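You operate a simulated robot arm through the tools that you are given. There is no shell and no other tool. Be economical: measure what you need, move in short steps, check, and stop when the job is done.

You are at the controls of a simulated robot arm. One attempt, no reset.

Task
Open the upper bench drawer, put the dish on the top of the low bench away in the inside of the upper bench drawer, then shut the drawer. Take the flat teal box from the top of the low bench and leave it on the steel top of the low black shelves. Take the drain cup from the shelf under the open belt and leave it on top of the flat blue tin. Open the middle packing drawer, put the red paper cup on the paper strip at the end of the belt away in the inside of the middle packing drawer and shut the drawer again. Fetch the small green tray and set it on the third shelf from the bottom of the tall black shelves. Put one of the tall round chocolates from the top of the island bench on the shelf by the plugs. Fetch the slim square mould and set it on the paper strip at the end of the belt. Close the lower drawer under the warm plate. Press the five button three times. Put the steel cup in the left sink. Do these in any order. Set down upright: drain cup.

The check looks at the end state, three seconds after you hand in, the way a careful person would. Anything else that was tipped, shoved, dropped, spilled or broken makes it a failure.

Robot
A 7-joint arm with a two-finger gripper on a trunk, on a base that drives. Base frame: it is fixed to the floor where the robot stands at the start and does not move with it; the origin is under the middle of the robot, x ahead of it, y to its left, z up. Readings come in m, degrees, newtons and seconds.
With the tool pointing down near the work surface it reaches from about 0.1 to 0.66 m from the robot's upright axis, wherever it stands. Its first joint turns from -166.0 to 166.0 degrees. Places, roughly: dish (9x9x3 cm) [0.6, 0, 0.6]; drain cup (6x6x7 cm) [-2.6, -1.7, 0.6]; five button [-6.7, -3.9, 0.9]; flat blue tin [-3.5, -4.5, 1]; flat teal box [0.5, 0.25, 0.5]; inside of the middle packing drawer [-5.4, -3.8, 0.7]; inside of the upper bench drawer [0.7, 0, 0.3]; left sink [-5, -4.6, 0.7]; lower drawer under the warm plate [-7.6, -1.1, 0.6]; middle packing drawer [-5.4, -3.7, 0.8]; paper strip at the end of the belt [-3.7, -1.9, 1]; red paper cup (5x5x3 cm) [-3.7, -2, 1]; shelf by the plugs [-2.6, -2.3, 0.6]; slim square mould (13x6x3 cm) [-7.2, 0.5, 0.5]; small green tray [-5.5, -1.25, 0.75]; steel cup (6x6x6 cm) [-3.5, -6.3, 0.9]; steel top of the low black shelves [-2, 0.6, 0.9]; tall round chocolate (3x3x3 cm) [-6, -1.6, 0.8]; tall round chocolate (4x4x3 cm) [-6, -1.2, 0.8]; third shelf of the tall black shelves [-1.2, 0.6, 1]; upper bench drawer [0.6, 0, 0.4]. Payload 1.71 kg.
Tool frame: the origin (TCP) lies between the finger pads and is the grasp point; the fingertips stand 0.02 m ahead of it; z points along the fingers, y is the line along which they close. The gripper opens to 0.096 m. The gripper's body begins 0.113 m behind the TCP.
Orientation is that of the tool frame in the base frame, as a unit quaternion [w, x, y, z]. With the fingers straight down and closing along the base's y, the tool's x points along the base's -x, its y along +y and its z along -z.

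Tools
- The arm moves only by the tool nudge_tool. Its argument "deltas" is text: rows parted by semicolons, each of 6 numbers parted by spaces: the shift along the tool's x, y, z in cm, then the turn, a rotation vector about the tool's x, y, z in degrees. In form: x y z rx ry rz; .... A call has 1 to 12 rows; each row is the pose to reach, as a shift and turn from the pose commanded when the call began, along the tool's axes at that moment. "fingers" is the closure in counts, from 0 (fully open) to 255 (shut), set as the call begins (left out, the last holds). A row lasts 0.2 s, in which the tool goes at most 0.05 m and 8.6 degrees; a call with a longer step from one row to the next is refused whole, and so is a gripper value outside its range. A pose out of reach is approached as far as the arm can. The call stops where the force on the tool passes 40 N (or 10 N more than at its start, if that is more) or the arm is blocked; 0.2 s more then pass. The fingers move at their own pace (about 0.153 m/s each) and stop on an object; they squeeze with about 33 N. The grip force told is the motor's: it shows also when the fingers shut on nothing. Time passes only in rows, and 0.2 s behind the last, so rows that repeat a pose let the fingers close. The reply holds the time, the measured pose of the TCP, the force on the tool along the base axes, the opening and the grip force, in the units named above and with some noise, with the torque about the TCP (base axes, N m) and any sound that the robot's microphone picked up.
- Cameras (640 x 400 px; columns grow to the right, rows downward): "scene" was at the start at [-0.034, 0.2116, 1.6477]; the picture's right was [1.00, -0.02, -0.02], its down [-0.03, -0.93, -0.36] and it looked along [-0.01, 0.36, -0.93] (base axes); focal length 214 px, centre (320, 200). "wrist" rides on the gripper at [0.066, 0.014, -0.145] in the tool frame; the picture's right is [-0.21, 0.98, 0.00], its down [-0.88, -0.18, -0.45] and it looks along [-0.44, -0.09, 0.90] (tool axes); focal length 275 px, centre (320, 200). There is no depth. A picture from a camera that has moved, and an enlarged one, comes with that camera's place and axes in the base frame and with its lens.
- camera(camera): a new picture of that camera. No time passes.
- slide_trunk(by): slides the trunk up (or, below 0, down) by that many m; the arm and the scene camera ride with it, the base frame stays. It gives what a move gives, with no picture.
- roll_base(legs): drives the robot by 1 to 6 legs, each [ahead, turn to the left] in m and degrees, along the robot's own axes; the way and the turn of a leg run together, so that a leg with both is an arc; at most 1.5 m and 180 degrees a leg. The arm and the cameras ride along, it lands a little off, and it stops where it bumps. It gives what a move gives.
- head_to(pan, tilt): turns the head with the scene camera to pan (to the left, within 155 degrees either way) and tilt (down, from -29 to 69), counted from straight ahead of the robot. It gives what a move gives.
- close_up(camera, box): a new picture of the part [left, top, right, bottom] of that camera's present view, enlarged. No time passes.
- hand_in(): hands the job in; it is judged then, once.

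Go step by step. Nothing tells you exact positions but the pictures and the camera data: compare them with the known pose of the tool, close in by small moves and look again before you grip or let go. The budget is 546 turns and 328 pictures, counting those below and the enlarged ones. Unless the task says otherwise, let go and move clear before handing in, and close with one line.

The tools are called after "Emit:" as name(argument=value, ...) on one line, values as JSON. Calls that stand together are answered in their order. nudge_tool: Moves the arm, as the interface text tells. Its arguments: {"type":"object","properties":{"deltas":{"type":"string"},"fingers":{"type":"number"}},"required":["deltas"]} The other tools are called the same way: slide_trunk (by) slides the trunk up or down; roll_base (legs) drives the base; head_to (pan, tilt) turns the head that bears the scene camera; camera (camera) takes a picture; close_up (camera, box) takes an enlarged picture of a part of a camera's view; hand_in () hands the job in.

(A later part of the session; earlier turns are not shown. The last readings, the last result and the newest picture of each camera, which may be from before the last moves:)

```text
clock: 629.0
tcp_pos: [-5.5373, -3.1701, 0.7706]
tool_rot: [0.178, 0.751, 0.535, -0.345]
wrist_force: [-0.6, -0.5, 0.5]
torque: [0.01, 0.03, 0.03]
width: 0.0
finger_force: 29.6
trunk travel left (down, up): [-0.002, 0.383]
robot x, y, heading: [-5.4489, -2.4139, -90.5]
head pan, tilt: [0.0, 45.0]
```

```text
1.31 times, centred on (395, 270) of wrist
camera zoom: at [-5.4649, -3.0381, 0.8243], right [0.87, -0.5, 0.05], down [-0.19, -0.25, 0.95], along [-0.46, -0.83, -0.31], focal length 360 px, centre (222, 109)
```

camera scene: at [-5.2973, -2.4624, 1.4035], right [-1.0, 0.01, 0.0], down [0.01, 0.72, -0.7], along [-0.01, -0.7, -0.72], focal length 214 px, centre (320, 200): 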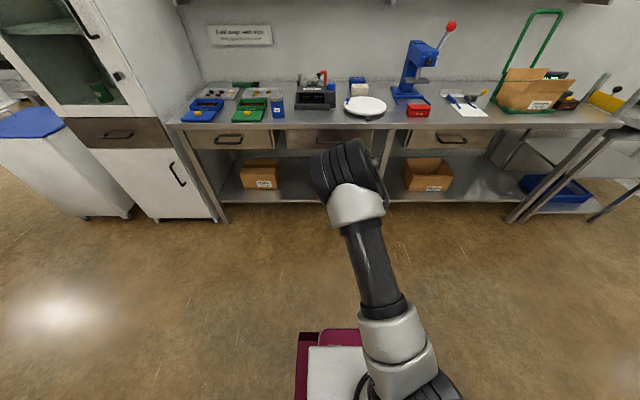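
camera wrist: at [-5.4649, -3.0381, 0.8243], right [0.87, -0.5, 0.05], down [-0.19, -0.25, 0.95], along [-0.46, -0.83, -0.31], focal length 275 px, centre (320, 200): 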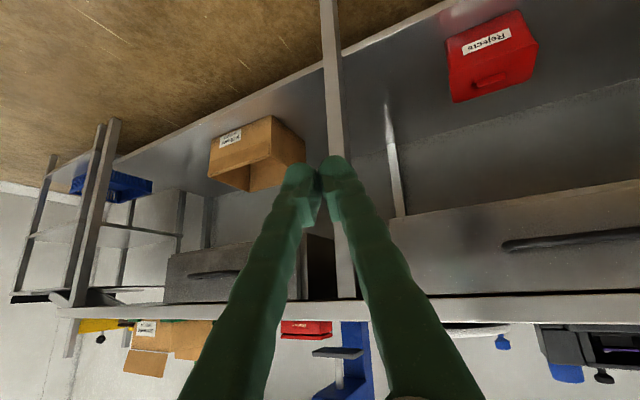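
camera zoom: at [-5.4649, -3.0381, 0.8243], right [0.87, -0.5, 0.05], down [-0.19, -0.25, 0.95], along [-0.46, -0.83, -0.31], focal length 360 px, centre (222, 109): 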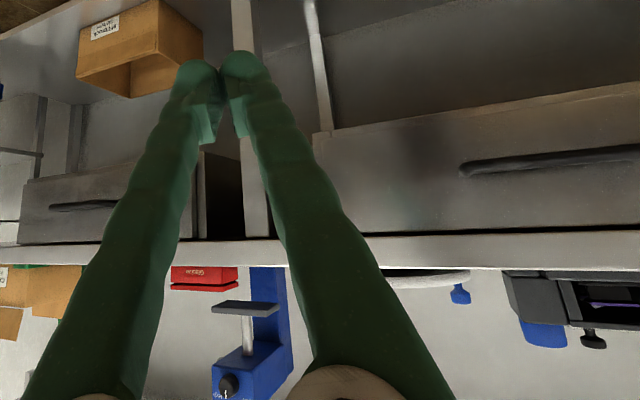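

Drawer flush, bench undisturbed. Next, chocolates on the island: raise the arm, turn round and look at the island top.

Emit:
slide_trunk(by=0.3)

Emit:
head_to(pan=-152, tilt=45)

Emit:
camera(camera="scene")

```text
clock: 632.0
tcp_pos: [-5.5351, -3.1662, 1.0881]
tool_rot: [0.18, 0.751, 0.531, -0.348]
wrist_force: [0.1, 0.6, -0.3]
torque: [-0.02, 0.0, -0.01]
width: 0.0
finger_force: 29.2
trunk travel left (down, up): [-0.302, 0.083]
robot x, y, heading: [-5.4465, -2.4183, -90.3]
head pan, tilt: [0.0, 45.0]
```

```text
clock: 634.4
tcp_pos: [-5.5362, -3.1675, 1.0881]
tool_rot: [0.181, 0.751, 0.532, -0.347]
wrist_force: [0.1, -0.4, 0.7]
torque: [0.0, 0.04, 0.01]
width: 0.0001
finger_force: 29.3
trunk travel left (down, up): [-0.302, 0.083]
robot x, y, heading: [-5.4462, -2.4177, -90.4]
head pan, tilt: [-152.0, 45.0]
```

```text
90 pictures are left
camera scene: at [-5.3343, -2.314, 1.7052], right [0.89, 0.46, 0.01], down [0.33, -0.61, -0.72], along [-0.33, 0.64, -0.7], focal length 214 px, centre (320, 200)
```

scene: 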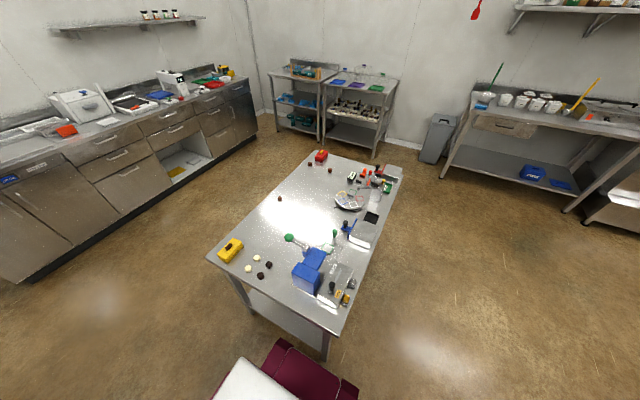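

Zoom on the island top.

Emit:
close_up(camera="scene", box=[200, 140, 420, 320])

Emit:
close_up(camera="scene", box=[210, 225, 330, 295])

Emit:
close_up(camera="scene", box=[265, 140, 425, 240])

```text
2.22 times, centred on (310, 230) of scene
camera zoom: at [-5.3343, -2.314, 1.7052], right [0.89, 0.46, 0.01], down [0.33, -0.61, -0.72], along [-0.33, 0.64, -0.7], focal length 477 px, centre (342, 133)
```

zoom: 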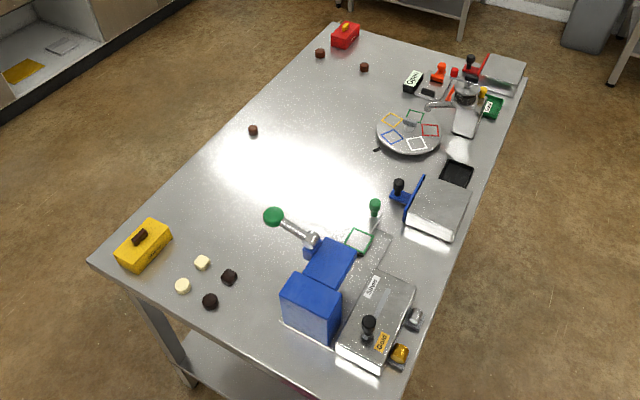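

```text
5.33 times, centred on (270, 260) of scene
camera zoom: at [-5.3343, -2.314, 1.7052], right [0.89, 0.46, 0.01], down [0.33, -0.61, -0.72], along [-0.33, 0.64, -0.7], focal length 1144 px, centre (587, -120)
```

zoom: 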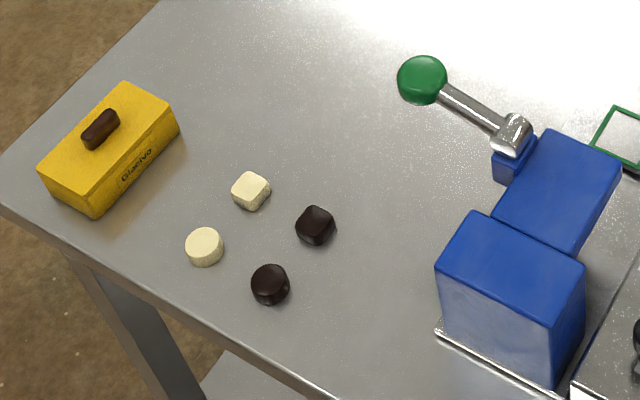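

```text
4.00 times, centred on (345, 190) of scene
camera zoom: at [-5.3343, -2.314, 1.7052], right [0.89, 0.46, 0.01], down [0.33, -0.61, -0.72], along [-0.33, 0.64, -0.7], focal length 858 px, centre (220, 240)
```

zoom: 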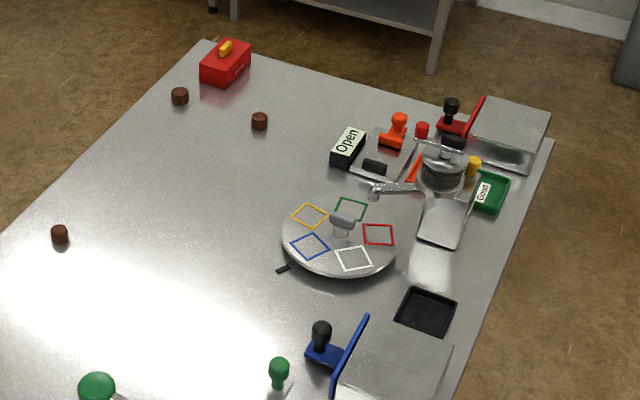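

The brown tall round chocolate at (-5.93, -1.646) is by itself, 5 cm from the island's west edge; the small green tray is at (-5.425, -1.276). First bring the arm to a neat pose (tilt 30°, centred).

Emit:
nudge_tool(deltas="3 -0.1 -3 -3 2.4 -2.3; 6 -0.3 -6.2 -6 4.9 -4.6; 9.2 -0.5 -9.5 -9 7.3 -6.9; 12.4 -0.6 -12.6 -12 9.7 -9.2; 15.5 -0.8 -15.8 -15 12.2 -11.5; 18.6 -0.9 -19 -17.8 14.6 -13.8; 18.6 -0.9 -19 -17.8 14.6 -13.8", fingers=0)

Emit:
head_to(pan=0, tilt=45)

Emit:
roll_base(legs=[[0, -90], [1.05, 0], [0, -90], [0.77, 0], [0, -89.5]])

Emit:
camera(camera="scene")

Emit:
camera(camera="wrist")

```text
clock: 636.0
tcp_pos: [-5.4491, -2.9093, 1.077]
tool_rot: [0.185, 0.682, 0.684, -0.182]
wrist_force: [0.3, -0.2, 0.3]
torque: [0.01, -0.01, 0.02]
width: 0.096
finger_force: 0.1
trunk travel left (down, up): [-0.302, 0.083]
robot x, y, heading: [-5.4501, -2.4171, -90.6]
head pan, tilt: [-152.0, 45.0]
```

```text
clock: 638.3
tcp_pos: [-5.4495, -2.9085, 1.0777]
tool_rot: [0.185, 0.682, 0.684, -0.183]
wrist_force: [-0.6, -0.3, 0.4]
torque: [0.0, 0.02, 0.04]
width: 0.0961
finger_force: 0.1
trunk travel left (down, up): [-0.302, 0.083]
robot x, y, heading: [-5.4477, -2.4192, -90.6]
head pan, tilt: [0.0, 45.0]
```

```text
clock: 639.9
tcp_pos: [-5.5192, -2.8685, 1.0934]
tool_rot: [0.181, 0.73, 0.627, -0.205]
wrist_force: [-0.6, 0.2, 1.0]
torque: [-0.08, -0.03, 0.0]
width: 0.0959
finger_force: 0.0
trunk travel left (down, up): [-0.302, 0.083]
robot x, y, heading: [-5.4498, -2.4196, -99.2]
head pan, tilt: [0.0, 45.0]
stopped in leg 1: the robot was blocked; the commanded pose is now the measured one
```

```text
86 pictures are left
camera scene: at [-5.3076, -2.4868, 1.703], right [-0.99, 0.16, 0.0], down [0.12, 0.71, -0.7], along [-0.11, -0.69, -0.72], focal length 214 px, centre (320, 200)
```

scene: 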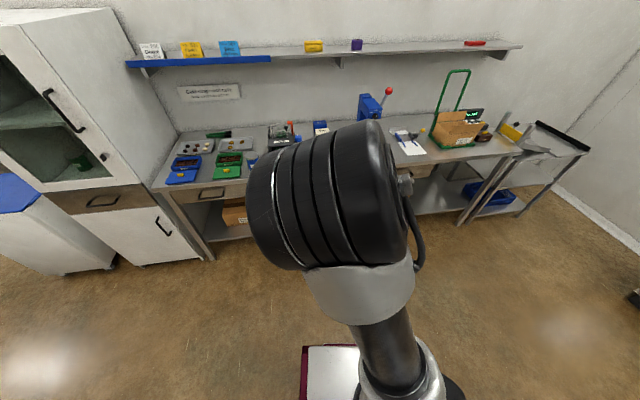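

```text
85 pictures are left
camera wrist: at [-5.4859, -2.7395, 1.1816], right [0.94, -0.32, 0.12], down [-0.26, -0.48, 0.84], along [-0.21, -0.82, -0.53], focal length 275 px, centre (320, 200)
```

wrist: 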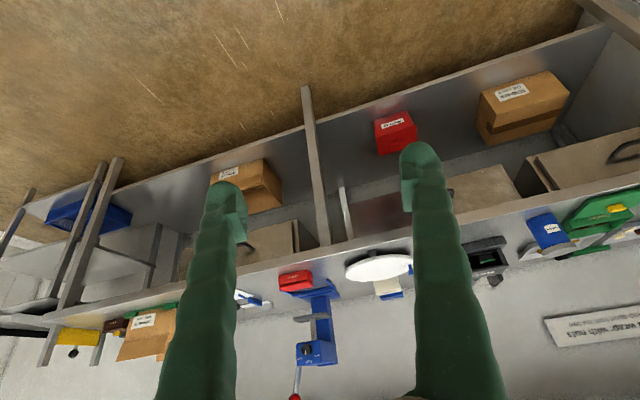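

The rear corner met the island while turning. Move forward first, then turn.

Emit:
roll_base(legs=[[0.22, 0], [0, -80], [1.05, 0]])

Emit:
camera(camera="scene")

```text
clock: 651.1
tcp_pos: [-6.9868, -2.6432, 1.0911]
tool_rot: [0.003, 0.962, 0.003, -0.272]
wrist_force: [-1.0, -0.6, 0.0]
torque: [-0.02, 0.03, -0.01]
width: 0.096
finger_force: 0.1
trunk travel left (down, up): [-0.302, 0.083]
robot x, y, heading: [-6.5257, -2.6404, 179.8]
head pan, tilt: [0.0, 45.0]
```

```text
84 pictures are left
camera scene: at [-6.5797, -2.7967, 1.7026], right [0.01, 1.0, 0.0], down [0.72, -0.01, -0.7], along [-0.69, 0.01, -0.72], focal length 214 px, centre (320, 200)
```

scene: 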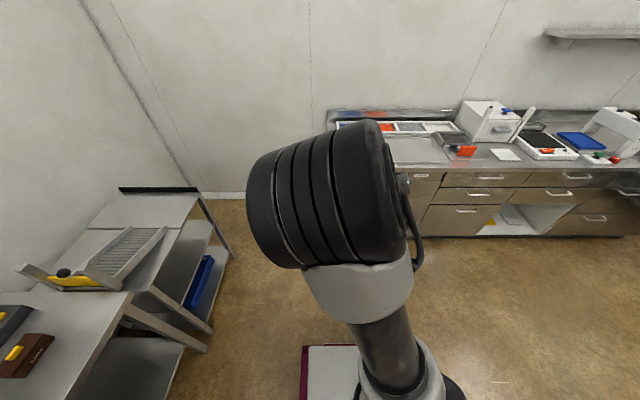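

Emit:
roll_base(legs=[[0, -90], [0.99, 0], [0, -90]])

Emit:
camera(camera="wrist")

Emit:
camera(camera="scene")

```text
clock: 665.6
tcp_pos: [-6.0859, -1.664, 1.0968]
tool_rot: [0.278, -0.003, 0.96, 0.004]
wrist_force: [0.3, -0.9, -0.6]
torque: [-0.05, 0.0, 0.05]
width: 0.0961
finger_force: 0.1
trunk travel left (down, up): [-0.302, 0.083]
robot x, y, heading: [-6.5301, -1.66, -0.2]
head pan, tilt: [0.0, 45.0]
```

```text
83 pictures are left
camera wrist: at [-6.2182, -1.6509, 1.1844], right [0.17, 0.98, 0.12], down [0.5, -0.19, 0.84], along [0.85, -0.08, -0.53], focal length 275 px, centre (320, 200)
```

wrist: 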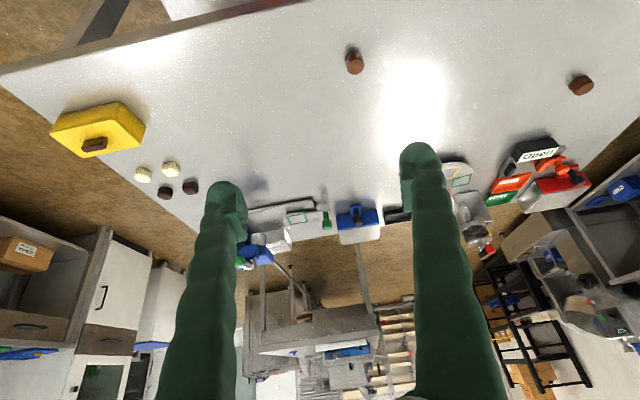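

```text
82 pictures are left
camera scene: at [-6.4815, -1.5049, 1.7027], right [-0.01, -1.0, 0.0], down [-0.72, 0.0, -0.7], along [0.7, 0.0, -0.72], focal length 214 px, centre (320, 200)
```

scene: 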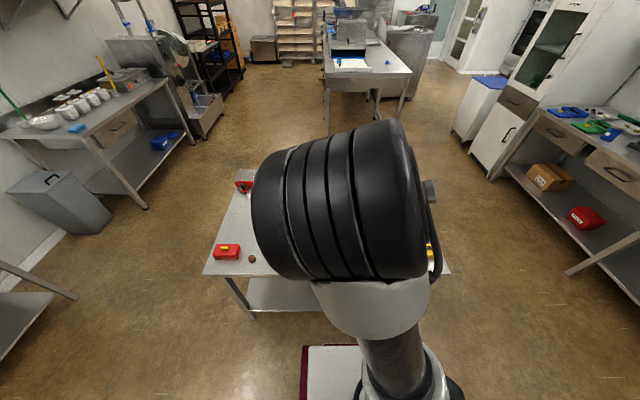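

The chocolate is at about (-5.975, -1.593), island top ≈0.785. I tilt to ~50° (needed later under the belt) and lower.

Emit:
nudge_tool(deltas="0 2 0 0 -6 0; 0 4 0 0 -12 0; 0 6.5 0 0 -18 0; 0 6.5 0 0 -18 0")

Emit:
slide_trunk(by=-0.2)

Emit:
camera(camera="wrist")

```text
clock: 666.6
tcp_pos: [-6.0294, -1.5752, 1.1204]
tool_rot: [0.435, -0.003, 0.901, 0.007]
wrist_force: [0.2, -0.6, 0.0]
torque: [0.07, 0.04, 0.04]
width: 0.096
finger_force: 0.0
out of reach, approached as far as the arm can: row 1, 2, 3, 4
trunk travel left (down, up): [-0.302, 0.083]
robot x, y, heading: [-6.5354, -1.659, 0.0]
head pan, tilt: [0.0, 45.0]
```

```text
clock: 668.8
tcp_pos: [-6.0321, -1.5764, 0.9194]
tool_rot: [0.432, -0.002, 0.902, 0.004]
wrist_force: [-0.1, 0.3, -0.4]
torque: [0.01, 0.01, 0.01]
width: 0.0962
finger_force: 0.1
trunk travel left (down, up): [-0.102, 0.283]
robot x, y, heading: [-6.5292, -1.6604, -0.3]
head pan, tilt: [0.0, 45.0]
```

```text
81 pictures are left
camera wrist: at [-6.1858, -1.5628, 0.9595], right [0.12, 0.98, 0.17], down [0.2, -0.19, 0.96], along [0.97, -0.08, -0.22], focal length 275 px, centre (320, 200)
```

wrist: 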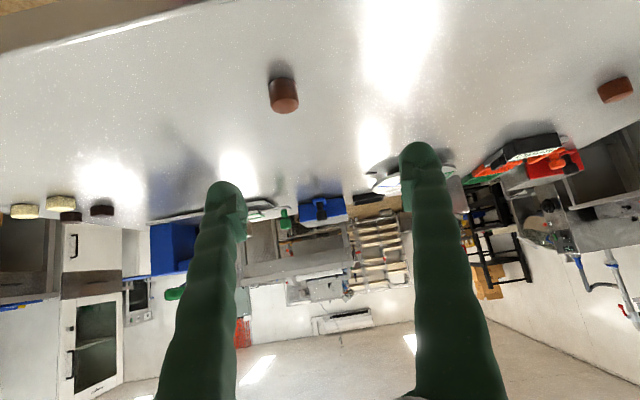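

Chocolate centre (-5.967, -1.598), top ≈0.815. Approach.

Emit:
nudge_tool(deltas="1 -1 3 0 0 0; 2 -2.2 6 0 0 0; 3 -2.2 8.5 0 0 0; 3 -2.2 8.5 0 0 0")

Emit:
camera(camera="wrist")

```text
clock: 669.8
tcp_pos: [-5.9853, -1.5972, 0.844]
tool_rot: [0.432, -0.002, 0.902, 0.004]
wrist_force: [0.1, -0.2, 0.3]
torque: [0.01, 0.0, 0.0]
width: 0.0958
finger_force: 0.1
trunk travel left (down, up): [-0.102, 0.283]
robot x, y, heading: [-6.525, -1.6636, -0.5]
head pan, tilt: [0.0, 45.0]
```

```text
80 pictures are left
camera wrist: at [-6.1389, -1.5839, 0.883], right [0.12, 0.98, 0.17], down [0.21, -0.19, 0.96], along [0.97, -0.08, -0.22], focal length 275 px, centre (320, 200)
```

wrist: 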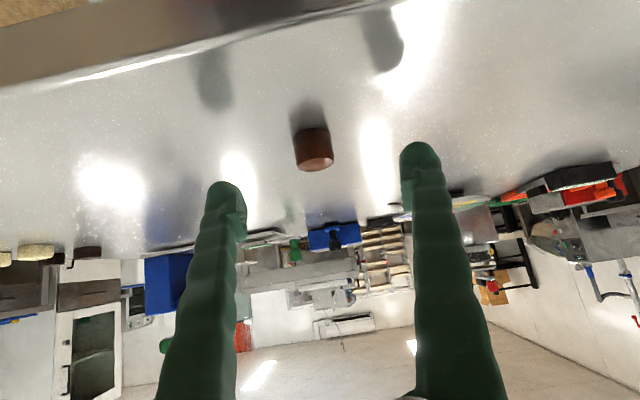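

Emit:
nudge_tool(deltas="0.15 0 1.4 0 0 0; 0.3 0 2.6 0 0 0; 0.3 0 2.6 0 0 0")

Emit:
camera(camera="wrist")

```text
clock: 670.6
tcp_pos: [-5.9673, -1.5973, 0.8238]
tool_rot: [0.431, -0.001, 0.902, 0.003]
wrist_force: [-1.0, 0.5, -0.2]
torque: [0.01, 0.01, 0.01]
width: 0.0959
finger_force: 0.0
trunk travel left (down, up): [-0.102, 0.283]
robot x, y, heading: [-6.5304, -1.6572, -0.2]
head pan, tilt: [0.0, 45.0]
```

```text
79 pictures are left
camera wrist: at [-6.1207, -1.5836, 0.8646], right [0.12, 0.98, 0.17], down [0.21, -0.19, 0.96], along [0.97, -0.08, -0.22], focal length 275 px, centre (320, 200)
```

wrist: 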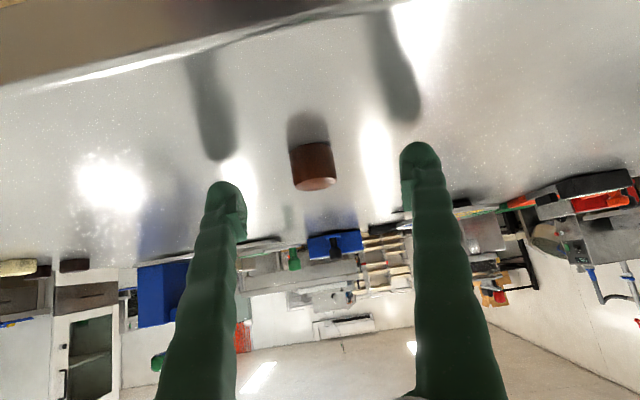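

Emit:
nudge_tool(deltas="0.2 -0.3 1.2 0 0 0; 0.4 -0.4 2.4 0 0 0; 0.4 -0.4 2.4 0 0 0")

Emit:
camera(camera="wrist")

```text
clock: 671.4
tcp_pos: [-5.9579, -1.6005, 0.816]
tool_rot: [0.441, -0.003, 0.897, 0.005]
wrist_force: [5.7, 3.8, 34.6]
torque: [-1.84, -0.15, 0.21]
width: 0.0958
finger_force: 0.0
trunk travel left (down, up): [-0.102, 0.283]
robot x, y, heading: [-6.5287, -1.6597, -0.4]
head pan, tilt: [0.0, 45.0]
```

```text
78 pictures are left
camera wrist: at [-6.1128, -1.5874, 0.8533], right [0.12, 0.98, 0.17], down [0.19, -0.19, 0.96], along [0.98, -0.08, -0.2], focal length 275 px, centre (320, 200)
```

wrist: 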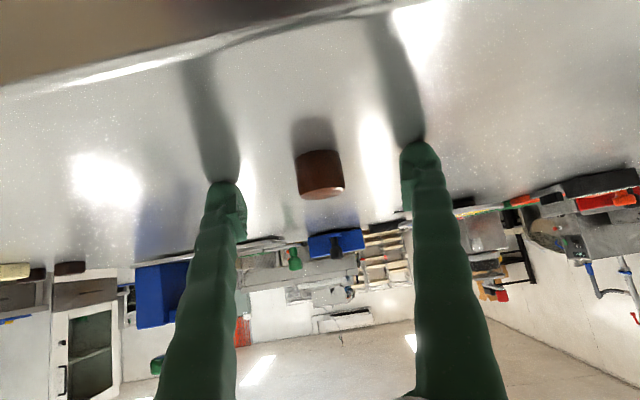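

Tips touch the top (z≈0.795). Raise slightly and slide forward ~2.5 cm to straddle the chocolate.

Emit:
nudge_tool(deltas="-0.8 0 -0.7 0 0 0; -1.4 0 0 0 0 0; -2.1 0 0.9 0 0 0; -2.7 0 1.5 0 0 0; -2.7 0 1.5 0 0 0")

Emit:
camera(camera="wrist")

```text
clock: 672.6
tcp_pos: [-5.9219, -1.5987, 0.8161]
tool_rot: [0.431, -0.003, 0.902, 0.004]
wrist_force: [-13.0, 2.5, 17.2]
torque: [-0.86, 0.12, -0.65]
width: 0.0962
finger_force: 0.1
trunk travel left (down, up): [-0.102, 0.283]
robot x, y, heading: [-6.5269, -1.6629, -0.3]
head pan, tilt: [0.0, 45.0]
```

```text
77 pictures are left
camera wrist: at [-6.0756, -1.5867, 0.8569], right [0.12, 0.98, 0.17], down [0.21, -0.19, 0.96], along [0.97, -0.08, -0.22], focal length 275 px, centre (320, 200)
```

wrist: 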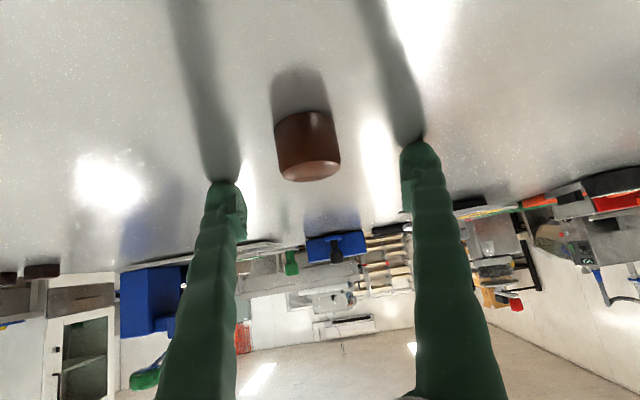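

At 51° the tips meet the table before the pads reach the small chocolate. Steepen by 16° and re-approach at x ≈ -5.945.

Emit:
nudge_tool(deltas="-1.5 0 -2 0 0 0; -2.5 0 -4 0 0 0; -2.5 0 -4 0 8 0; -2.5 0 -4 0 16 0; -2.5 0 -4 0 16 0")

Emit:
camera(camera="wrist")

```text
clock: 673.8
tcp_pos: [-5.9357, -1.6015, 0.8635]
tool_rot: [0.301, -0.002, 0.954, 0.004]
wrist_force: [-0.3, 1.1, -0.5]
torque: [0.03, 0.05, 0.03]
width: 0.0961
finger_force: 0.1
trunk travel left (down, up): [-0.102, 0.283]
robot x, y, heading: [-6.529, -1.6545, -0.4]
head pan, tilt: [0.0, 45.0]
```

```text
76 pictures are left
camera wrist: at [-6.0722, -1.5879, 0.9438], right [0.16, 0.98, 0.12], down [0.46, -0.19, 0.87], along [0.87, -0.08, -0.48], focal length 275 px, centre (320, 200)
```

wrist: 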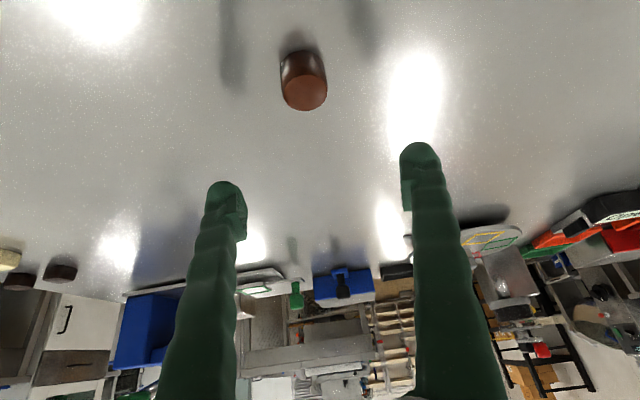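

Consistent now: chocolate ≈3 cm wide at (-5.96, -1.60, 0.80). Approach there.

Emit:
nudge_tool(deltas="1.9 0 0.9 0 0 0; 3.7 0 1.8 0 0 0; 4.8 0 2.4 0 0 0; 4.8 0 2.4 0 0 0")

Emit:
camera(camera="wrist")

```text
clock: 674.8
tcp_pos: [-5.9624, -1.6007, 0.817]
tool_rot: [0.305, -0.003, 0.952, 0.004]
wrist_force: [5.4, 3.0, 24.7]
torque: [-1.28, -0.13, 0.39]
width: 0.0961
finger_force: 0.1
trunk travel left (down, up): [-0.102, 0.283]
robot x, y, heading: [-6.5307, -1.6587, -0.4]
head pan, tilt: [0.0, 45.0]
```

```text
75 pictures are left
camera wrist: at [-6.0994, -1.588, 0.8971], right [0.16, 0.98, 0.13], down [0.46, -0.19, 0.87], along [0.87, -0.08, -0.48], focal length 275 px, centre (320, 200)
```

wrist: 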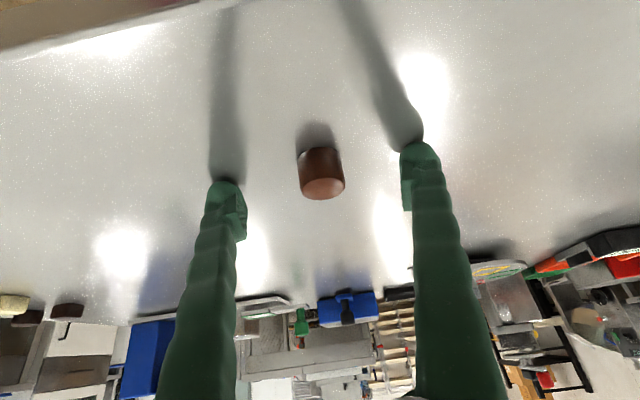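

The chocolate sits centred at the fingertips. Raise 3 mm and close, then lift.

Emit:
nudge_tool(deltas="-0.3 0 -0.5 0 0 0; -0.3 0 -0.5 0 0 0")

Emit:
nudge_tool(deltas="0 0 0 0 0 0; 0 0 0 0 0 0; 0 0 0 0 0 0; 0 0 0 0 0 0; -1.7 0 -2.5 0 0 0; -3.4 0 -5 0 0 0; -5 0 -7.5 0 0 0; -5 0 -7.5 0 0 0", fingers=255)

Emit:
camera(camera="wrist")

```text
clock: 675.4
tcp_pos: [-5.9646, -1.6014, 0.8192]
tool_rot: [0.3, -0.003, 0.954, 0.005]
wrist_force: [0.1, 0.2, 0.8]
torque: [0.01, -0.01, 0.03]
width: 0.0959
finger_force: 0.1
trunk travel left (down, up): [-0.102, 0.283]
robot x, y, heading: [-6.5296, -1.6614, -0.4]
head pan, tilt: [0.0, 45.0]
```

```text
clock: 677.2
tcp_pos: [-5.9648, -1.6015, 0.9102]
tool_rot: [0.301, -0.002, 0.954, 0.004]
wrist_force: [-0.3, 0.0, -0.2]
torque: [-0.03, -0.01, 0.0]
width: 0.0203
finger_force: 32.7
trunk travel left (down, up): [-0.102, 0.283]
robot x, y, heading: [-6.5284, -1.6587, -0.1]
head pan, tilt: [0.0, 45.0]
```

```text
74 pictures are left
camera wrist: at [-6.1021, -1.5891, 0.9909], right [0.16, 0.98, 0.12], down [0.46, -0.19, 0.87], along [0.87, -0.08, -0.48], focal length 275 px, centre (320, 200)
```

wrist: 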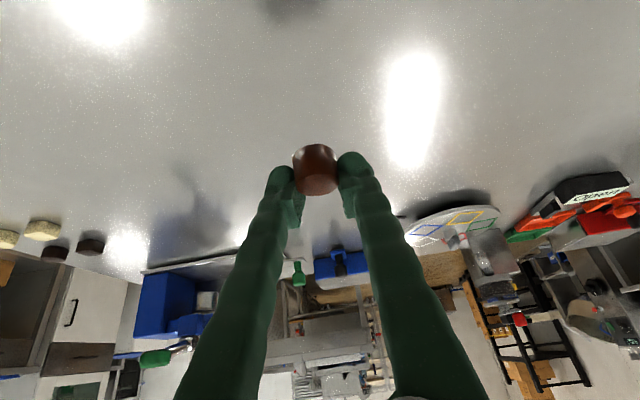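

Chocolate held. Raise and drive to the shelf by the plugs, along the south lane.

Emit:
slide_trunk(by=0.25)

Emit:
roll_base(legs=[[-0.1, 0], [0, -90], [1.2, 0], [0, 87]])

Emit:
roll_base(legs=[[1.5, 0], [1.5, 0], [1.0, 0], [0, 93]])

Emit:
camera(camera="wrist")

Emit:
camera(camera="scene")

```text
clock: 679.8
tcp_pos: [-5.9647, -1.602, 1.1593]
tool_rot: [0.3, -0.002, 0.954, 0.004]
wrist_force: [-0.3, 0.2, -0.1]
torque: [0.0, 0.01, 0.0]
width: 0.0205
finger_force: 32.7
trunk travel left (down, up): [-0.352, 0.033]
robot x, y, heading: [-6.5298, -1.6623, -0.3]
head pan, tilt: [0.0, 45.0]
```

```text
clock: 696.0
tcp_pos: [-6.0858, -2.8621, 1.1582]
tool_rot: [0.3, 0.045, 0.953, -0.011]
wrist_force: [-0.1, 0.4, -0.4]
torque: [-0.03, -0.01, 0.01]
width: 0.0203
finger_force: 32.9
trunk travel left (down, up): [-0.352, 0.033]
robot x, y, heading: [-6.6501, -2.8693, -5.9]
head pan, tilt: [0.0, 45.0]
```

```text
clock: 721.1
tcp_pos: [-2.7706, -2.657, 1.1679]
tool_rot: [0.214, -0.669, 0.678, 0.216]
wrist_force: [0.0, 0.3, -1.0]
torque: [-0.03, -0.03, 0.0]
width: 0.0206
finger_force: 33.4
trunk travel left (down, up): [-0.352, 0.033]
robot x, y, heading: [-2.71, -3.205, 89.1]
head pan, tilt: [0.0, 45.0]
```

```text
73 pictures are left
camera wrist: at [-2.7849, -2.7933, 1.2486], right [-0.98, 0.18, 0.13], down [0.2, 0.45, 0.87], along [0.1, 0.87, -0.48], focal length 275 px, centre (320, 200)
```

wrist: 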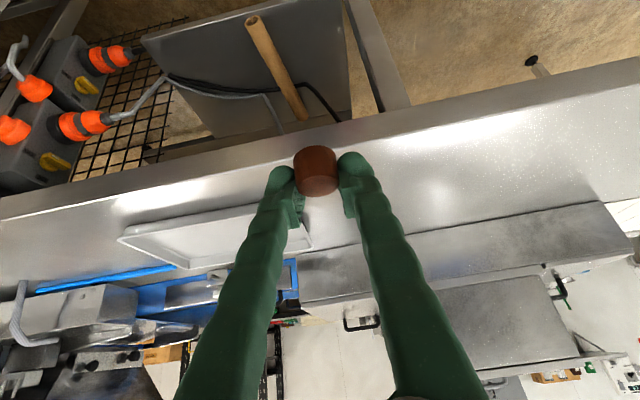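

```text
72 pictures are left
camera scene: at [-2.8678, -3.1508, 1.7533], right [1.0, -0.02, 0.0], down [-0.01, -0.72, -0.7], along [0.01, 0.7, -0.72], focal length 214 px, centre (320, 200)
```

scene: 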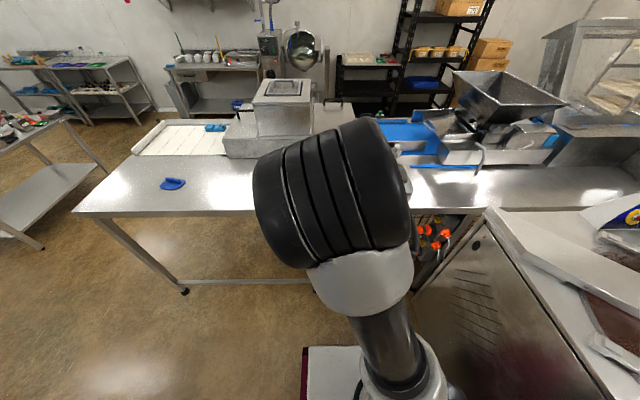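

The free spot on the plug shelf is about (-2.54, -2.44), between the wooden handle and the plugs. Shift the robot right, staying clear of the table edge, then lower in front of it.

Emit:
roll_base(legs=[[-0.12, 0], [0, -50], [0.17, 0], [0, 51]])

Emit:
nudge_tool(deltas="0 -3 0 0 0 0; 0 -6 0 0 0 0; 0 -9 0 0 0 0; 0 -9 0 0 0 0")

Emit:
camera(camera="wrist")

```text
clock: 726.1
tcp_pos: [-2.2358, -2.8444, 1.1657]
tool_rot: [0.286, -0.325, 0.895, 0.106]
wrist_force: [0.2, -0.4, -0.5]
torque: [0.04, 0.04, 0.05]
width: 0.0207
finger_force: 32.5
trunk travel left (down, up): [-0.352, 0.033]
robot x, y, heading: [-2.6136, -3.2409, 38.2]
head pan, tilt: [0.0, 45.0]
stopped in leg 3: the robot was blocked; the commanded pose is now the measured one
```

```text
clock: 727.1
tcp_pos: [-2.1779, -2.9099, 1.1644]
tool_rot: [0.285, -0.326, 0.895, 0.106]
wrist_force: [-0.9, 0.1, 1.7]
torque: [0.02, -0.12, -0.05]
width: 0.0208
finger_force: 32.9
trunk travel left (down, up): [-0.352, 0.033]
robot x, y, heading: [-2.6127, -3.2409, 38.0]
head pan, tilt: [0.0, 45.0]
```

```text
71 pictures are left
camera wrist: at [-2.2908, -2.9877, 1.2457], right [-0.5, 0.86, 0.12], down [0.47, 0.15, 0.87], along [0.73, 0.5, -0.48], focal length 275 px, centre (320, 200)
```

wrist: 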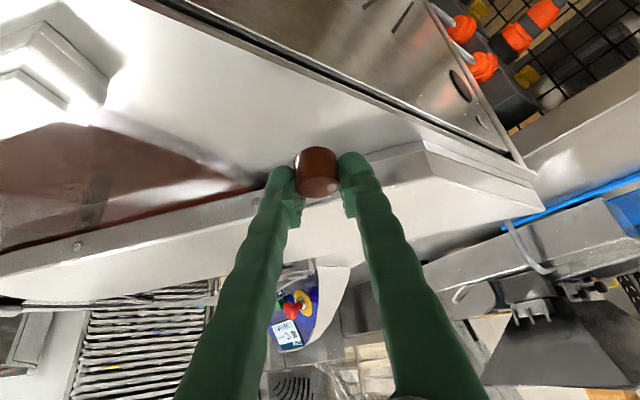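

The melter is close on the right. Back off, face the shelf again and use the arm's sideways reach instead.

Emit:
nudge_tool(deltas="0 3 0 0 0 0; 0 6 0 0 0 0; 0 9 0 0 0 0; 0 9 0 0 0 0")

Emit:
roll_base(legs=[[-0.12, 0], [0, 52]])

Emit:
camera(camera="wrist")

Emit:
camera(camera="scene")

```text
clock: 728.1
tcp_pos: [-2.2407, -2.8466, 1.17]
tool_rot: [0.288, -0.325, 0.894, 0.108]
wrist_force: [-0.3, -1.4, -0.1]
torque: [0.06, -0.06, 0.02]
width: 0.0205
finger_force: 33.2
trunk travel left (down, up): [-0.352, 0.033]
robot x, y, heading: [-2.6132, -3.2468, 38.1]
head pan, tilt: [0.0, 45.0]
```

```text
clock: 732.1
tcp_pos: [-2.7866, -2.7865, 1.1731]
tool_rot: [-0.212, 0.68, -0.666, -0.222]
wrist_force: [0.6, 0.2, -0.2]
torque: [-0.04, 0.03, 0.02]
width: 0.0205
finger_force: 33.5
trunk travel left (down, up): [-0.352, 0.033]
robot x, y, heading: [-2.7024, -3.32, 89.8]
head pan, tilt: [0.0, 45.0]
```

```text
70 pictures are left
camera wrist: at [-2.7958, -2.9242, 1.2524], right [-0.98, 0.14, 0.13], down [0.18, 0.45, 0.87], along [0.07, 0.88, -0.47], focal length 275 px, centre (320, 200)
```

wrist: 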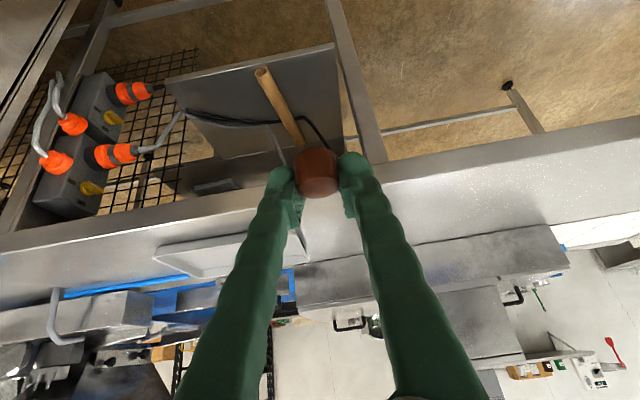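

```text
69 pictures are left
camera scene: at [-2.8607, -3.2663, 1.7534], right [1.0, -0.01, 0.0], down [-0.01, -0.72, -0.69], along [0.0, 0.69, -0.72], focal length 214 px, centre (320, 200)
```

scene: 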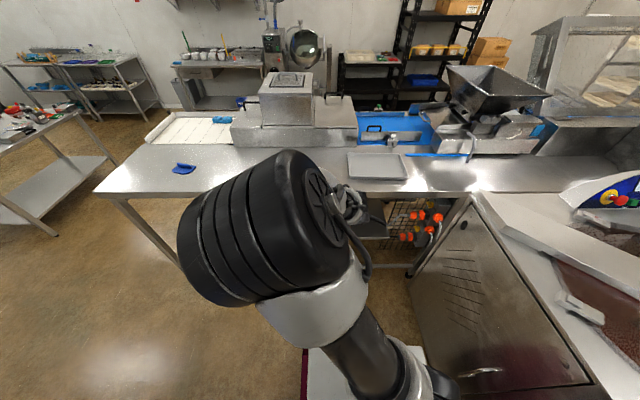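

Shift the tool 24 cm right, then lower with the trunk in front of the table.

Emit:
nudge_tool(deltas="0 -4.5 0 0 0 0; 0 -9 0 0 0 0; 0 -13.5 0 0 0 0; 0 -18 0 0 0 0; 0 -22 0 0 0 0; 0 -24 0 0 0 0; 0 -24 0 0 0 0")

Emit:
slide_trunk(by=-0.34)

Emit:
camera(camera="wrist")

Emit:
camera(camera="scene")

```text
clock: 733.7
tcp_pos: [-2.5464, -2.7987, 1.1783]
tool_rot: [-0.217, 0.678, -0.664, -0.229]
wrist_force: [0.7, 0.5, -0.1]
torque: [0.03, -0.03, 0.01]
width: 0.0205
finger_force: 33.3
trunk travel left (down, up): [-0.352, 0.033]
robot x, y, heading: [-2.7045, -3.3197, 89.5]
head pan, tilt: [0.0, 45.0]
```

```text
clock: 737.0
tcp_pos: [-2.5457, -2.8004, 0.8379]
tool_rot: [-0.217, 0.679, -0.663, -0.229]
wrist_force: [-0.7, -0.4, -0.3]
torque: [0.01, -0.02, 0.0]
width: 0.0205
finger_force: 33.2
trunk travel left (down, up): [-0.012, 0.373]
robot x, y, heading: [-2.7054, -3.3225, 89.8]
head pan, tilt: [0.0, 45.0]
```

```text
68 pictures are left
camera wrist: at [-2.5554, -2.9376, 0.9158], right [-0.98, 0.14, 0.13], down [0.18, 0.44, 0.88], along [0.07, 0.89, -0.46], focal length 275 px, centre (320, 200)
```

wrist: 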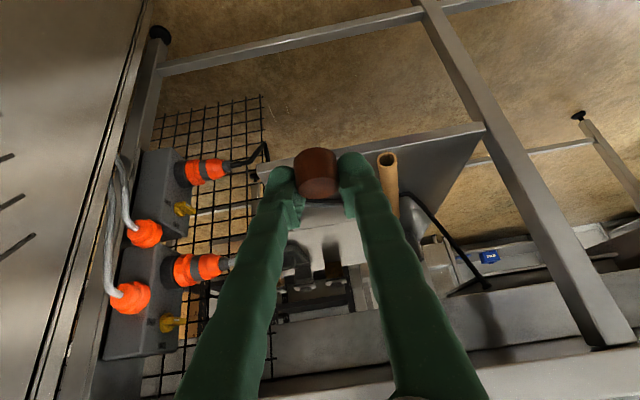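

```text
67 pictures are left
camera scene: at [-2.8613, -3.2729, 1.4129], right [1.0, -0.01, 0.0], down [0.0, -0.72, -0.7], along [0.0, 0.7, -0.72], focal length 214 px, centre (320, 200)
```

scene: 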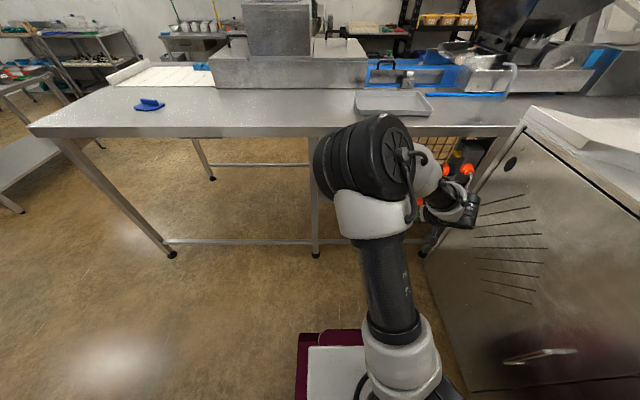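

Shelf plane z≈0.595, handle at x≈-2.66, left end x≈-2.41: my x -2.545 is good. Lower 15 cm, then drive forward.

Emit:
nudge_tool(deltas="2.3 0 3.1 0 0 0; 4.6 0 6.2 0 0 0; 6.9 0 9.3 0 0 0; 9 0 12 0 0 0; 9 0 12 0 0 0")

Emit:
roll_base(legs=[[0.22, 0]])

Emit:
nudge_tool(deltas="0 0 0 0 0 0; 0 0 0 0 0 0")

Emit:
camera(camera="wrist")

```text
clock: 738.2
tcp_pos: [-2.5478, -2.798, 0.6875]
tool_rot: [-0.218, 0.679, -0.662, -0.229]
wrist_force: [0.3, -0.1, 0.3]
torque: [-0.01, -0.03, 0.01]
width: 0.0208
finger_force: 33.7
trunk travel left (down, up): [-0.012, 0.373]
robot x, y, heading: [-2.7019, -3.3162, 89.5]
head pan, tilt: [0.0, 45.0]
```

```text
clock: 740.0
tcp_pos: [-2.5456, -2.5794, 0.689]
tool_rot: [-0.219, 0.679, -0.663, -0.229]
wrist_force: [0.0, 0.2, -0.2]
torque: [-0.03, -0.01, 0.0]
width: 0.0204
finger_force: 32.7
trunk travel left (down, up): [-0.012, 0.373]
robot x, y, heading: [-2.7027, -3.0998, 89.6]
head pan, tilt: [0.0, 45.0]
```

```text
clock: 740.6
tcp_pos: [-2.5466, -2.5889, 0.6971]
tool_rot: [-0.223, 0.677, -0.661, -0.234]
wrist_force: [0.4, 0.1, 0.0]
torque: [0.01, 0.03, 0.03]
width: 0.0207
finger_force: 33.0
trunk travel left (down, up): [-0.012, 0.373]
robot x, y, heading: [-2.7035, -3.1005, 89.6]
head pan, tilt: [0.0, 45.0]
```

```text
66 pictures are left
camera wrist: at [-2.5557, -2.7293, 0.7718], right [-0.98, 0.14, 0.13], down [0.18, 0.43, 0.89], along [0.07, 0.89, -0.44], focal length 275 px, centre (320, 200)
```

wrist: 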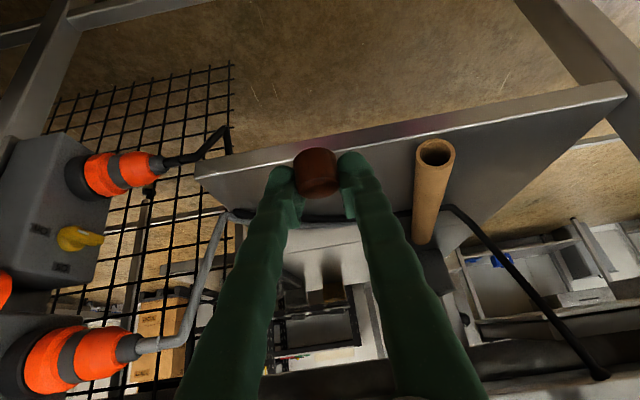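

Shelf edge confirmed at y≈-2.50, z≈0.595. Drive 6 cm and move the chocolate over the shelf.

Emit:
roll_base(legs=[[0.06, 0]])

Emit:
nudge_tool(deltas="-1.7 0 1.4 0 0 0; -3.5 0 2.7 0 0 0; -5 0 4 0 0 0; -3.8 0 5.6 0 0 0; -3.8 0 5.6 0 0 0")

Emit:
camera(camera="wrist")

```text
clock: 741.6
tcp_pos: [-2.5455, -2.5264, 0.697]
tool_rot: [-0.223, 0.677, -0.661, -0.233]
wrist_force: [0.1, -0.4, 0.0]
torque: [0.03, 0.01, -0.02]
width: 0.021
finger_force: 32.8
trunk travel left (down, up): [-0.012, 0.373]
robot x, y, heading: [-2.7039, -3.039, 89.6]
head pan, tilt: [0.0, 45.0]
```

```text
clock: 742.8
tcp_pos: [-2.5473, -2.4677, 0.6787]
tool_rot: [-0.226, 0.676, -0.661, -0.236]
wrist_force: [-0.4, -0.3, 0.0]
torque: [0.01, 0.0, 0.01]
width: 0.0208
finger_force: 32.2
trunk travel left (down, up): [-0.012, 0.373]
robot x, y, heading: [-2.7044, -3.0407, 89.5]
head pan, tilt: [0.0, 45.0]
```

```text
65 pictures are left
camera wrist: at [-2.5574, -2.6074, 0.7531], right [-0.98, 0.14, 0.13], down [0.18, 0.42, 0.89], along [0.07, 0.9, -0.44], focal length 275 px, centre (320, 200)
```

wrist: 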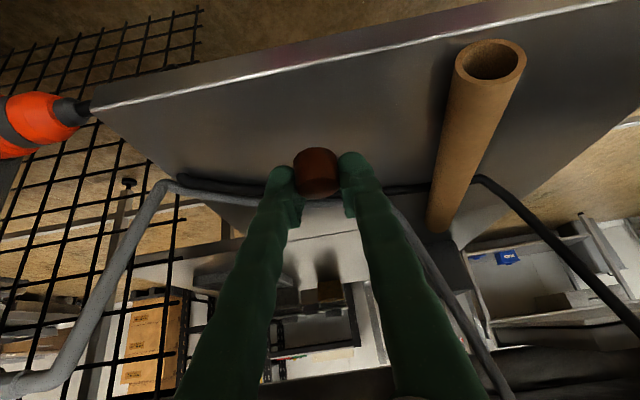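

Over the shelf; go 2.5 cm further in, then down.

Emit:
nudge_tool(deltas="-1 0 0.8 0 0 0; -2 0 1.5 0 0 0; -0.8 0 3.1 0 0 0; 0.4 0 4.7 0 0 0; 0.7 0 5.1 0 0 0; 0.7 0 5.1 0 0 0")

Emit:
camera(camera="wrist")

```text
clock: 744.2
tcp_pos: [-2.5472, -2.4405, 0.6355]
tool_rot: [-0.226, 0.676, -0.661, -0.235]
wrist_force: [1.1, 0.1, 0.2]
torque: [0.0, -0.01, -0.03]
width: 0.0206
finger_force: 32.9
trunk travel left (down, up): [-0.012, 0.373]
robot x, y, heading: [-2.7013, -3.0395, 89.7]
head pan, tilt: [0.0, 45.0]
```

```text
64 pictures are left
camera wrist: at [-2.5565, -2.5821, 0.7091], right [-0.98, 0.14, 0.13], down [0.18, 0.42, 0.89], along [0.07, 0.9, -0.44], focal length 275 px, centre (320, 200)
```

wrist: 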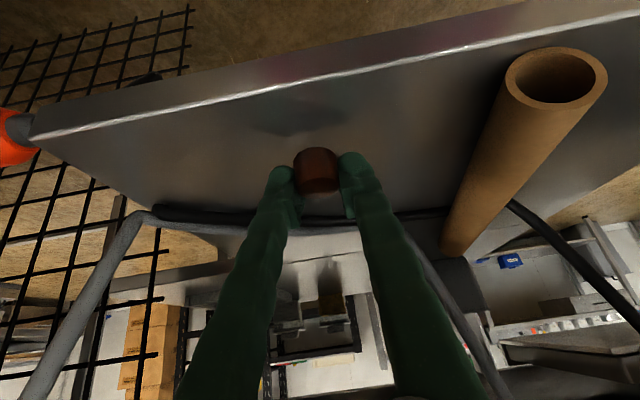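

Shadow shows ~2–3 cm left. Continue down gently.

Emit:
nudge_tool(deltas="0.5 0 0.7 0 0 0; 0.9 0 1.3 0 0 0; 1.2 0 1.7 0 0 0; 1.5 0 2 0 0 0; 1.5 0 2 0 0 0")

Emit:
camera(camera="wrist")

```text
clock: 745.0
tcp_pos: [-2.548, -2.4482, 0.6265]
tool_rot: [-0.235, 0.673, -0.658, -0.243]
wrist_force: [0.5, -0.1, -0.6]
torque: [0.02, 0.0, -0.02]
width: 0.0204
finger_force: 33.0
trunk travel left (down, up): [-0.012, 0.373]
robot x, y, heading: [-2.7027, -3.0411, 89.6]
head pan, tilt: [0.0, 45.0]
stopped in row 4: the force on the tool passed its limit at 43 N (the readings are from after the stop); the commanded pose is now the measured one
```

```text
63 pictures are left
camera wrist: at [-2.5569, -2.5914, 0.6979], right [-0.98, 0.14, 0.13], down [0.18, 0.4, 0.9], along [0.07, 0.91, -0.42], focal length 275 px, centre (320, 200)
```

wrist: 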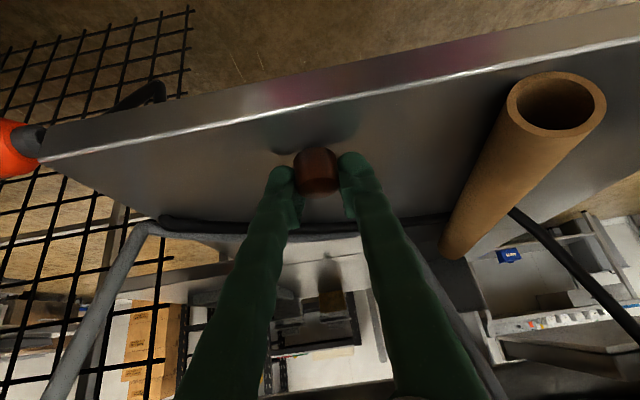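

Contact at about 0.617; after the bounce, lower 8 mm slowly.

Emit:
nudge_tool(deltas="0.2 0 0.25 0 0 0; 0.35 0 0.45 0 0 0; 0.5 0 0.65 0 0 0; 0.5 0 0.65 0 0 0")

Emit:
close_up(camera="wrist", box=[230, 100, 410, 230])

```text
clock: 746.0
tcp_pos: [-2.547, -2.449, 0.621]
tool_rot: [-0.236, 0.673, -0.658, -0.243]
wrist_force: [-2.7, -3.1, 12.6]
torque: [-0.11, -0.03, -0.04]
width: 0.0207
finger_force: 33.5
trunk travel left (down, up): [-0.012, 0.373]
robot x, y, heading: [-2.7023, -3.0395, 89.3]
head pan, tilt: [0.0, 45.0]
```

```text
3.08 times, centred on (320, 165) of wrist
camera zoom: at [-2.5572, -2.5914, 0.691], right [-0.98, 0.14, 0.13], down [0.18, 0.4, 0.9], along [0.07, 0.91, -0.41], focal length 847 px, centre (320, 308)
```

zoom: 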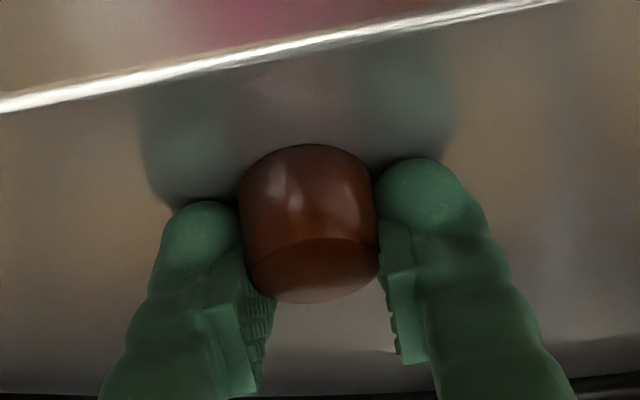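

Resting on the shelf (12 N). Open and withdraw along the tool axis.

Emit:
nudge_tool(deltas="0 0 0 0 0 0; 0 0 0 0 0 0; 0 0 -2 0 0 0; 0 0 -5 0 0 0; 0 0 -8 0 0 0; 0 0 -8 0 0 0", fingers=140)

Emit:
camera(camera="wrist")

```text
clock: 747.4
tcp_pos: [-2.5467, -2.5, 0.6816]
tool_rot: [-0.234, 0.673, -0.658, -0.242]
wrist_force: [-0.3, -0.6, 1.0]
torque: [-0.01, 0.01, 0.03]
width: 0.0436
finger_force: 0.1
trunk travel left (down, up): [-0.012, 0.373]
robot x, y, heading: [-2.6994, -3.0421, 89.5]
head pan, tilt: [0.0, 45.0]
```

```text
61 pictures are left
camera wrist: at [-2.557, -2.6421, 0.7522], right [-0.98, 0.14, 0.13], down [0.18, 0.4, 0.9], along [0.07, 0.91, -0.42], focal length 275 px, centre (320, 200)
```

wrist: 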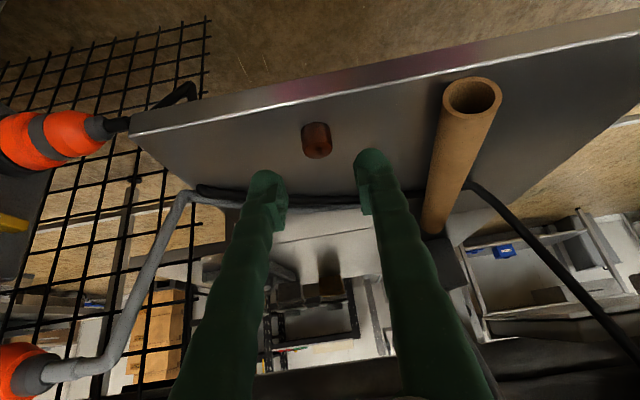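

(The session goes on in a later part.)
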